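You operate a simulated robot arm through the tools that you are given. There is no shell and no other tool. Be economical: measure what you need, move in short steps, check, and stop when the job is done.

Carry out the task below with a simulated robot arm. There is one attempt and no reset: what you move stays moved.

TASK
Press the yellow key two times.

It is judged by the outcome, as a careful person would: the job done as asked, and still so three seconds after it is handed in. It fails if anything else is knocked over, pushed out of place, dropped, spilled or broken.

THE ROBOT
A 7-joint arm with a two-finger parallel gripper, fixed in place. Base frame: the origin is at the foot of the arm, x ahead of it, y to its left, z up; the work surface is at about z = 10. Lengths are in mm, angles in degrees, forces in N, time in s.
With the tool pointing down near the work surface it reaches from about 240 to 620 mm from the base axis. Its first joint turns from -66.0 to 66.0 degrees. Payload 2.6 kg.
Tool frame: the origin (TCP) lies between the finger pads and is the grasp point; the fingertips stand 30 mm ahead of it; z points along the fingers, y is the line along which they close. The gripper opens to 94 mm. The fingers are 28 mm wide and 10 mm thick; the gripper's body (50 by 96 mm) begins 55 mm behind the TCP.
Orientation is told as [roll, pitch, yaw] about the base's x, y, z axes, in that order, counted from this pose: with the fingers straight down and closing along the base's y, the tool's x points along the base's -x, its y along +y and its z along -z.

THE INTERFACE
- The arm moves only by the tool play_rows. Its argument "commands" is one flat list of numbers, 7 for each row, row after row: the opening, from 0 (shut) to 1 (fully open), then the shift along the tool's x, y, z in mm, then the turn, a rotation vector about the tool's x, y, z in degrees. In form: [claw, x, y, z, ax, ay, az, claw, x, y, z, ax, ay, az, ...]. A call has 1 to 8 rows; each row shifts and turns the commanded pose from where the row before left it, along the tool's axes as they then stand. A row lasts 0.2 s, in which the tool goes at most 50 mm and 8.6 degrees; a call with a longer step from one row to the next is refused whole, and so is a gripper value outside its range. A pose out of reach is approached as far as the arm can. The call stops where the force on the tool passes 40 N (or 10 N more than at its start, if that is more) or the arm is blocked; 0.2 s more then pass. The fingers move at their own pace (about 72 mm/s each) and stop on an object; they squeeze with about 35 N. The grip force told is the motor's: it shows also when the fingers shut on nothing. Time passes only in rows, and 0.2 s behind the last, so rows that do not move let the fingers close. It gives the time, the measured TCP pose, the force on the tool (base axes), the opening and the grip force at its end, in the units of the frame above (readings bear some noise), and new pictures: "pictures" is both (left out), scene, wrist or none.
- Cameras (640 x 400 px; columns grow to the right, rows downward): "scene" is fixed at [32.1, 424.8, 567.6]; the picture's right is [-0.82, -0.57, 0.00], its down [-0.26, 0.38, -0.89] and it looks along [0.51, -0.73, -0.46] (base axes); focal length 364 px, centre (320, 200). "wrist" rides on the gripper at [-37, 0, -58] in the tool frame; the picture's right is [0.00, -1.00, 0.00], its down [0.97, 0.00, -0.24] and it looks along [0.24, 0.00, 0.97] (tool axes); focal length 218 px, centre (320, 200).
- locate(camera, pixels): for up to 12 pixels [column, row] of the newest picture of that camera ("zoom" is the newest enlarged one), the place [x, y, z] in the base frame of the surface seen there, good to about 3 mm, but the place of the scene camera against the robot may be out by one fixed shift of up to 12 mm in any direction. No time passes.
- enlarge(camera, box): a new picture of the part [left, top, right, bottom] of that camera's present view, enlarged. No time passes.
- hand_in(): hands the job in; it is judged then, once.

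Work in short steps. Measure before you move; look again where a grasp or a placing could have gone wrong, and mend it. You have 60 turns and 120 pictures in all, the two below and enlarged ones among them. Open the gripper and draw the arm clear of the work before you hand the job in, unless the task says otherwise; then end with one line.

The tools are called after "Request:" by a JSON object that holds its "api" and its "payload". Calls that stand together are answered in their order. play_rows: Moves the arm, as the interface text tells. Its arguments: {"type":"object","properties":{"commands":{"type":"array"},"pictures":{"type":"string","enum":["both","scene","wrist","none"]}},"required":["commands"]} The other tools are called the same way: locate (camera, pixels) gives the place of the surface under pixels of a picture; enlarge (camera, box) takes an enlarged picture of a part of a camera's view; hand_in () hands the job in.

At the start:

```text
clock: 0.0
tool_pos: [383.5, -44.9, 281.5]
orientation: [0.0, 0.0, 0.0]
wrist_force: [0.5, 0.6, -0.3]
width: 93.9
grip_force: 0.1
```

scene: 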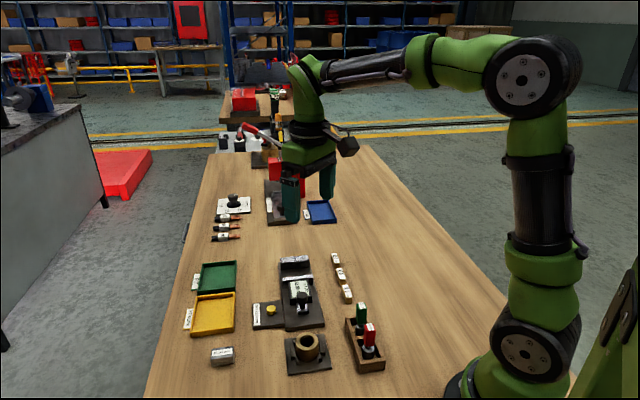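
wrist: 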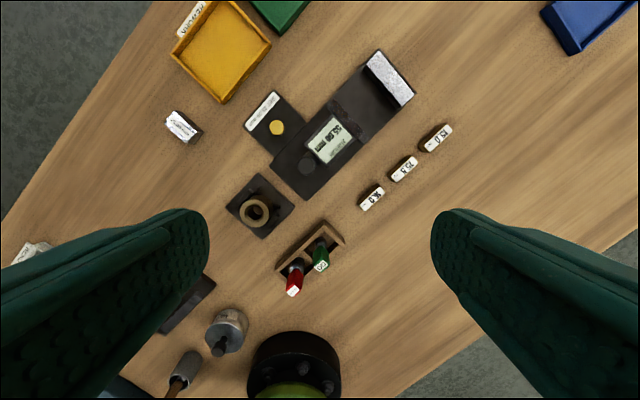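

The yellow key shows at wrist (277,128) and scene (271,309). I measure it and look closer.

Request:
{"api": "enlarge", "payload": {"camera": "wrist", "box": [220, 40, 420, 220]}}

Request:
{"api": "enlarge", "payload": {"camera": "scene", "box": [220, 240, 380, 380]}}

Request:
{"api": "locate", "payload": {"camera": "wrist", "pixels": [[277, 128], [265, 130], [285, 145], [255, 210], [330, 135], [305, 165], [388, 78], [225, 90], [400, 168], [262, 105]]}}

Request:
{"api": "locate", "payload": {"camera": "scene", "pixels": [[271, 309], [262, 320], [300, 290], [257, 312], [307, 337]]}}

```text
2.22 times, centred on (320, 130) of wrist
```

zoom: 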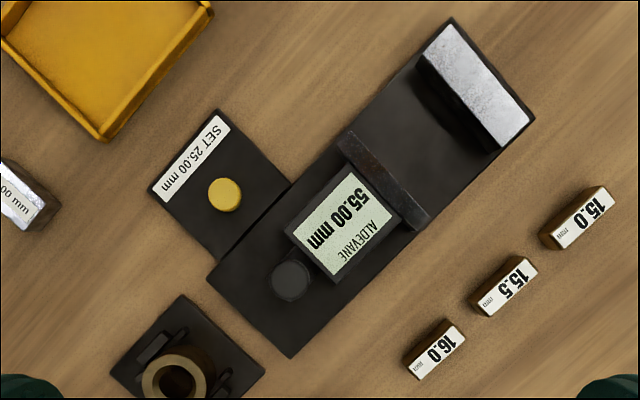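

```text
2.86 times, centred on (300, 310) of scene
```

zoom: 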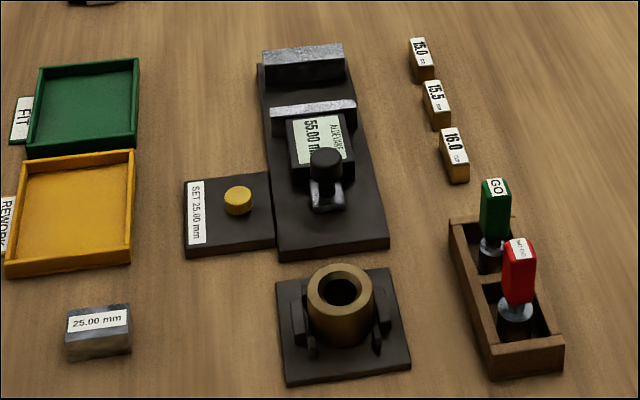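

```text
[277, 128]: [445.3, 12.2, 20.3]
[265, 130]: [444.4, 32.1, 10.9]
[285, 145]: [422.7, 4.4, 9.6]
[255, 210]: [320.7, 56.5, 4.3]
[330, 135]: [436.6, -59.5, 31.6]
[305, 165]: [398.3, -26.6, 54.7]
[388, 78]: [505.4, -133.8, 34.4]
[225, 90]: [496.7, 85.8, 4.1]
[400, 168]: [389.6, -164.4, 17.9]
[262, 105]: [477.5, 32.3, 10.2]
```

```text
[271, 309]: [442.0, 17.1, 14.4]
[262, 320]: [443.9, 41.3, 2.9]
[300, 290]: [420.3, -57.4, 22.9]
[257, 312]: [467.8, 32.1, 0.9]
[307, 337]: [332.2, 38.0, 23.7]
```

The key's top is at about (445, 12, 20), with the plate at about 10. The slide's knob, 55 high, is about 60 mm away. I close the fingers and go over the key, staying high.

Request:
{"api": "play_rows", "payload": {"commands": [0, -30.9, 28.5, 0, 0, 0, 0, 0, -30.9, 28.6, 0, 0, 0, 0, 0, 0, 0, 45, 0, 0, 0, 0, 0, 0, 45, 0, 0, 0, 0, 0, 0, 45, 0, 0, 0, 0, 0, 0, 26, 0, 0, 0, 0, 0, 0, 0, 0, 0, 0]}}

```text
clock: 1.6
tool_pos: [444.1, 9.7, 119.2]
orientation: [0.0, 0.1, 0.0]
wrist_force: [0.6, -0.1, -0.3]
width: 0.0
grip_force: 33.1
```

scene: 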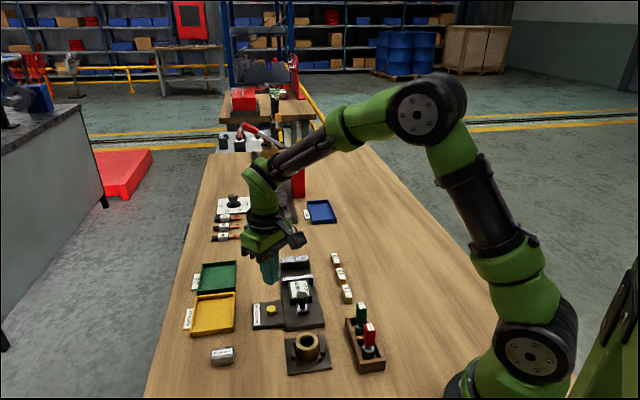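
wrist: 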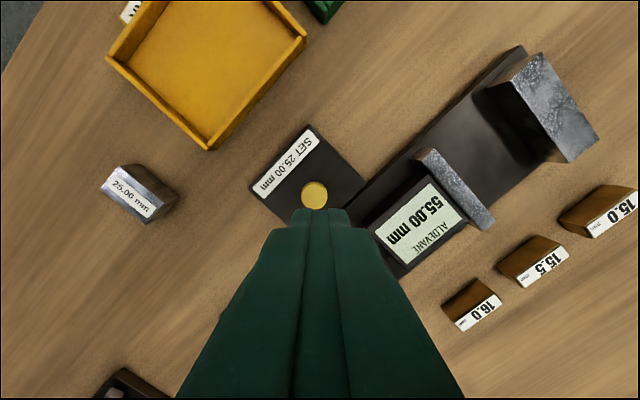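

The key now shows at wrist (314,194). I measure it again from here.

Request:
{"api": "locate", "payload": {"camera": "wrist", "pixels": [[314, 194], [314, 184], [304, 194], [325, 194], [314, 202], [280, 200], [345, 180], [400, 215]]}}

Request:
{"api": "play_rows", "payload": {"commands": [0, 0, 0, 0, 0, 0, 0], "pictures": "none"}}

```text
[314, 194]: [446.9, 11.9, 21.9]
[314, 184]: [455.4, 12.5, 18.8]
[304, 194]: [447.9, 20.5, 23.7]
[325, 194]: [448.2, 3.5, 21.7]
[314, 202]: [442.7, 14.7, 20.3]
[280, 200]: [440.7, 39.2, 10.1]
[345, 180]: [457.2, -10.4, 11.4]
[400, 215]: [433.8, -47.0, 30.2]
```

```text
clock: 2.0
tool_pos: [444.4, 10.1, 119.2]
orientation: [0.0, 0.0, 0.0]
wrist_force: [-0.3, 0.0, -0.8]
width: 0.1
grip_force: 33.1
```

The key's centre is (447, 12) and its top is at z≈21. I correct by 2 mm and go down to about 7 mm above it.

Request:
{"api": "play_rows", "payload": {"commands": [0, -2.3, 2, 20, 0, 0, 0, 0, 0, 0, 25, 0, 0, 0, 0, 0, 0, 16, 0, 0, 0, 0, 0, 0, 0, 0, 0, 0]}}

Request:
{"api": "enlarge", "payload": {"camera": "scene", "box": [220, 240, 380, 340]}}

```text
clock: 3.0
tool_pos: [447.9, 11.7, 57.6]
orientation: [0.0, 0.0, 0.1]
wrist_force: [-0.6, -0.3, 0.5]
width: 0.0
grip_force: 33.4
```

scene: 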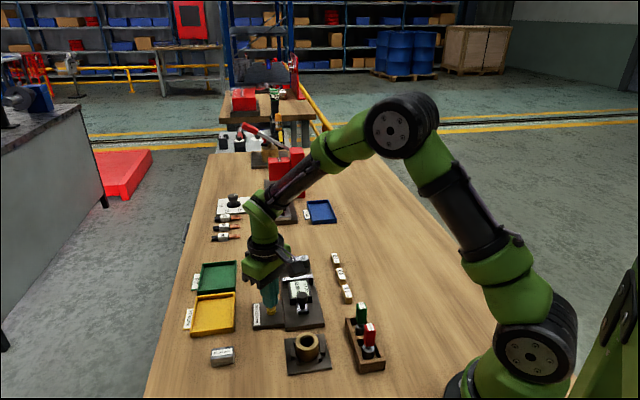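
wrist: 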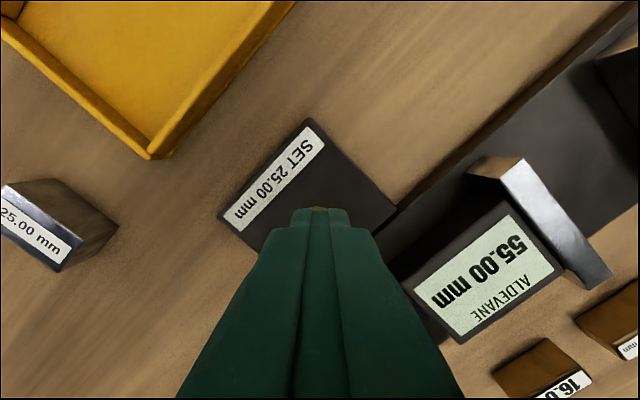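

```text
4.00 times, centred on (300, 290) of scene
```

zoom: 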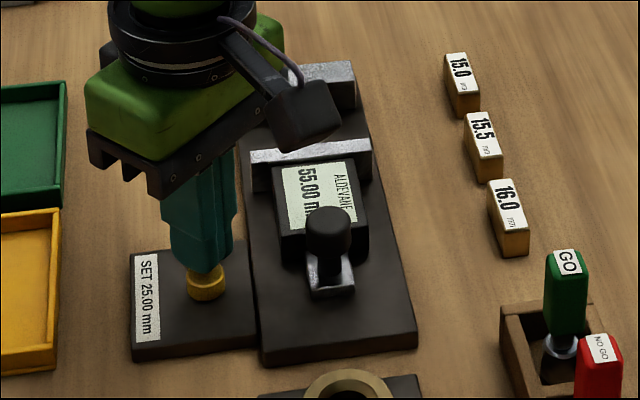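

The tip is over the key, about 6 mm above it. I press down in small steps and read the force.

Request:
{"api": "play_rows", "payload": {"commands": [0, 0, 0, 3, 0, 0, 0, 0, 0, 0, 2, 0, 0, 0, 0, 0, 0, 1, 0, 0, 0], "pictures": "none"}}

Request:
{"api": "play_rows", "payload": {"commands": [0, 0, 0, 1, 0, 0, 0], "pictures": "wrist"}}

```text
clock: 3.8
tool_pos: [448.8, 14.0, 52.6]
orientation: [0.0, 0.0, 0.0]
wrist_force: [0.5, 0.6, -0.2]
width: 0.3
grip_force: 32.3
```

```text
clock: 4.2
tool_pos: [447.2, 13.7, 52.0]
orientation: [0.0, 0.0, -0.1]
wrist_force: [-0.8, -0.8, 0.6]
width: 0.0
grip_force: 32.8
```

wrist: 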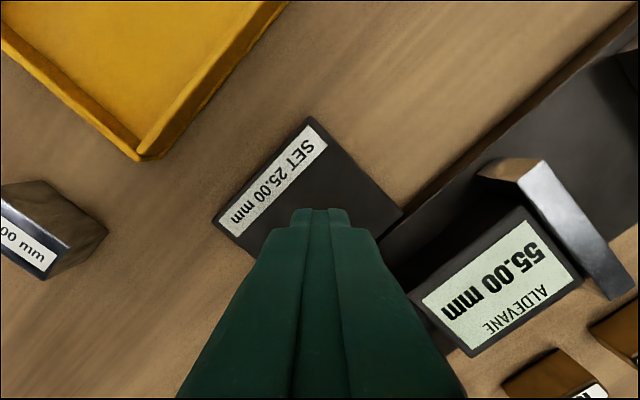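

There is no contact yet and the tip is at about 22. I go on one millimetre at a time.

Request:
{"api": "play_rows", "payload": {"commands": [0, 0, 0, 1, 0, 0, 0], "pictures": "none"}}

Request:
{"api": "play_rows", "payload": {"commands": [0, 0, 0, 1, 0, 0, 0], "pictures": "wrist"}}

Request:
{"api": "play_rows", "payload": {"commands": [0, 0, 0, 1, 0, 0, 0], "pictures": "wrist"}}

```text
clock: 4.6
tool_pos: [448.9, 13.9, 50.1]
orientation: [0.0, 0.0, 0.0]
wrist_force: [0.0, -0.8, 0.6]
width: 0.3
grip_force: 32.7
```

```text
clock: 5.0
tool_pos: [447.1, 14.7, 49.4]
orientation: [0.0, 0.0, 0.0]
wrist_force: [1.7, -0.4, 1.6]
width: 0.0
grip_force: 33.2
```

wrist: 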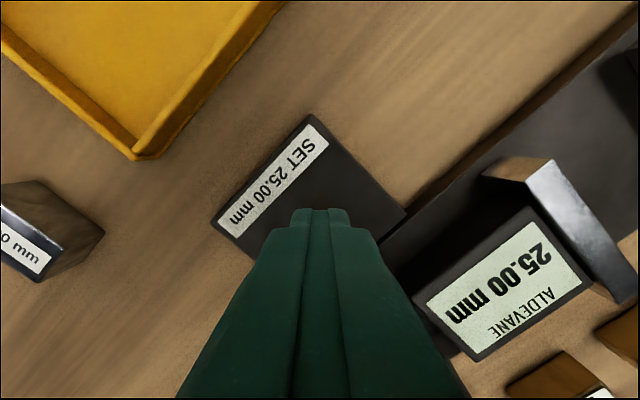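

```text
clock: 5.4
tool_pos: [445.9, 14.1, 48.1]
orientation: [0.0, 0.1, 0.0]
wrist_force: [0.6, 0.4, 1.7]
width: 0.0
grip_force: 33.5
```

wrist: 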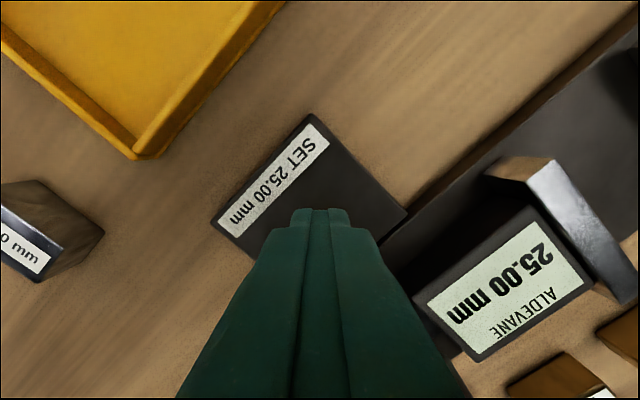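

The display went from 55.00 to 25.00 at TCP z≈49.4, so the first press counted. I lift 12 mm to let the key go and look.

Request:
{"api": "play_rows", "payload": {"commands": [0, 0, 0, -6, 0, 0, 0, 0, 0, 0, -6, 0, 0, 0, 0, 0, 0, 0, 0, 0, 0], "pictures": "wrist"}}

Request:
{"api": "enlarge", "payload": {"camera": "scene", "box": [220, 240, 380, 340]}}

```text
clock: 6.2
tool_pos: [448.3, 14.5, 61.3]
orientation: [0.0, 0.0, -0.1]
wrist_force: [-0.9, 0.6, 0.7]
width: 0.0
grip_force: 32.8
```

wrist: 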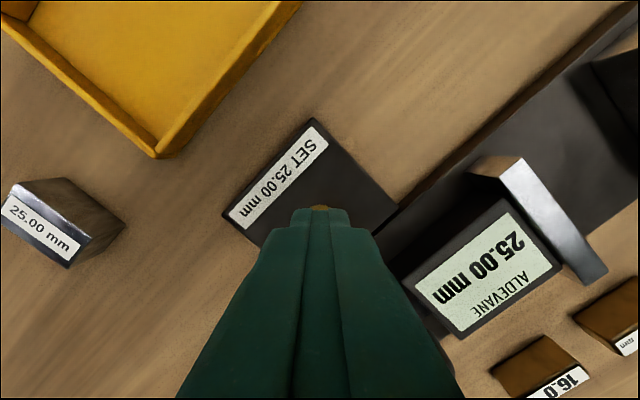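

```text
4.00 times, centred on (300, 290) of scene
```

zoom: 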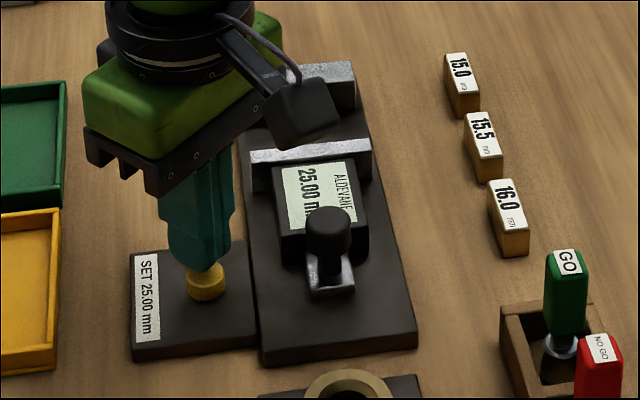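

The key is free and has sprung back. The second press goes to the same depth, then I read it.

Request:
{"api": "play_rows", "payload": {"commands": [0, 0, 0, 5, 0, 0, 0, 0, 0, 0, 4, 0, 0, 0, 0, 0, 0, 3.5, 0, 0, 0, 0, 0, 0, 0, 0, 0, 0], "pictures": "wrist"}}

Request:
{"api": "enlarge", "payload": {"camera": "scene", "box": [220, 240, 380, 340]}}

```text
clock: 7.2
tool_pos: [448.7, 12.7, 48.2]
orientation: [0.0, 0.1, -0.1]
wrist_force: [-0.7, -0.1, 2.8]
width: 0.0
grip_force: 32.8
```

wrist: 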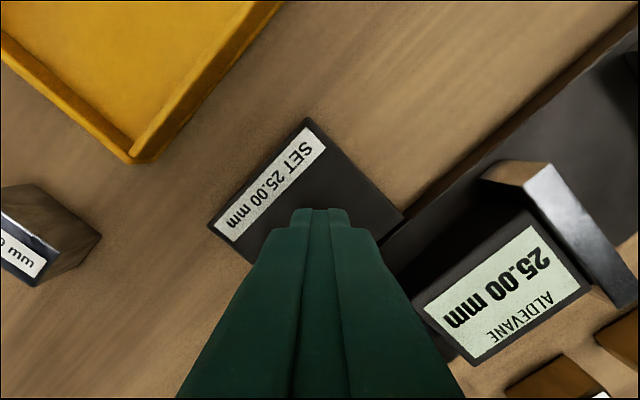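

```text
4.00 times, centred on (300, 290) of scene
```

zoom: 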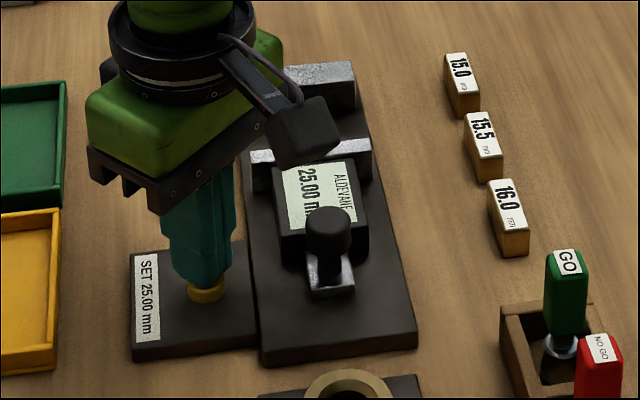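

The key is down: 2.8 N, and as deep or deeper than the first press. I lift well clear and then open the gripper.

Request:
{"api": "play_rows", "payload": {"commands": [0, 0, 0, -15, 0, 0, 0, 0, 0, 0, -45, 0, 0, 0, 0, 0, 0, -45, 0, 0, 0, 0, 0, 0, -45, 0, 0, 0, 0, 0, 0, -30, 0, 0, 0, 1, 0, 0, 0, 0, 0, 0, 1, 0, 0, 0, 0, 0, 0, 1, 0, 0, 0, 0, 0, 0]}}

```text
clock: 9.0
tool_pos: [449.0, 12.3, 228.1]
orientation: [0.0, 0.1, -0.1]
wrist_force: [0.3, -0.1, -0.5]
width: 94.2
grip_force: 0.1
```

scene: 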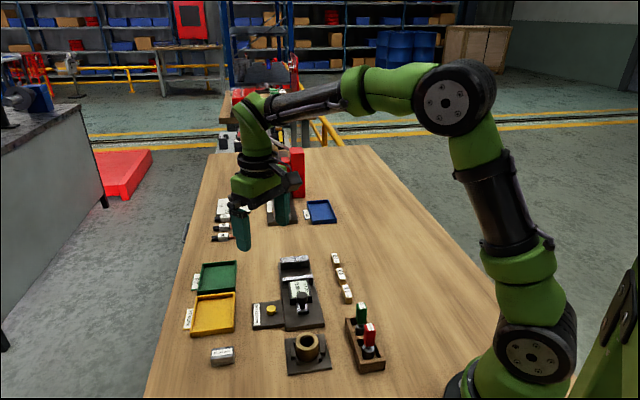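
wrist: 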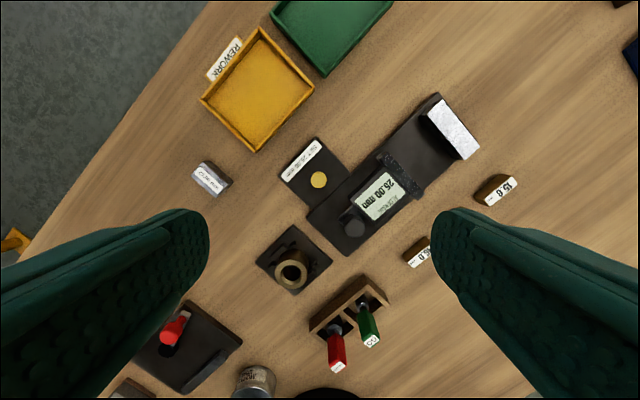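

The arm is clear, the gripper is open and everything else is where it was. I hand the job in.

Request:
{"api": "hand_in", "payload": {}}

```text
The job is handed in.
```

I pressed the yellow key twice, letting it come fully up in between. The first press changed the display from 55.00 to 25.00 mm. The second went just as deep, but the display was already at 25.00 mm and did not change, so I judged that press by depth and force.
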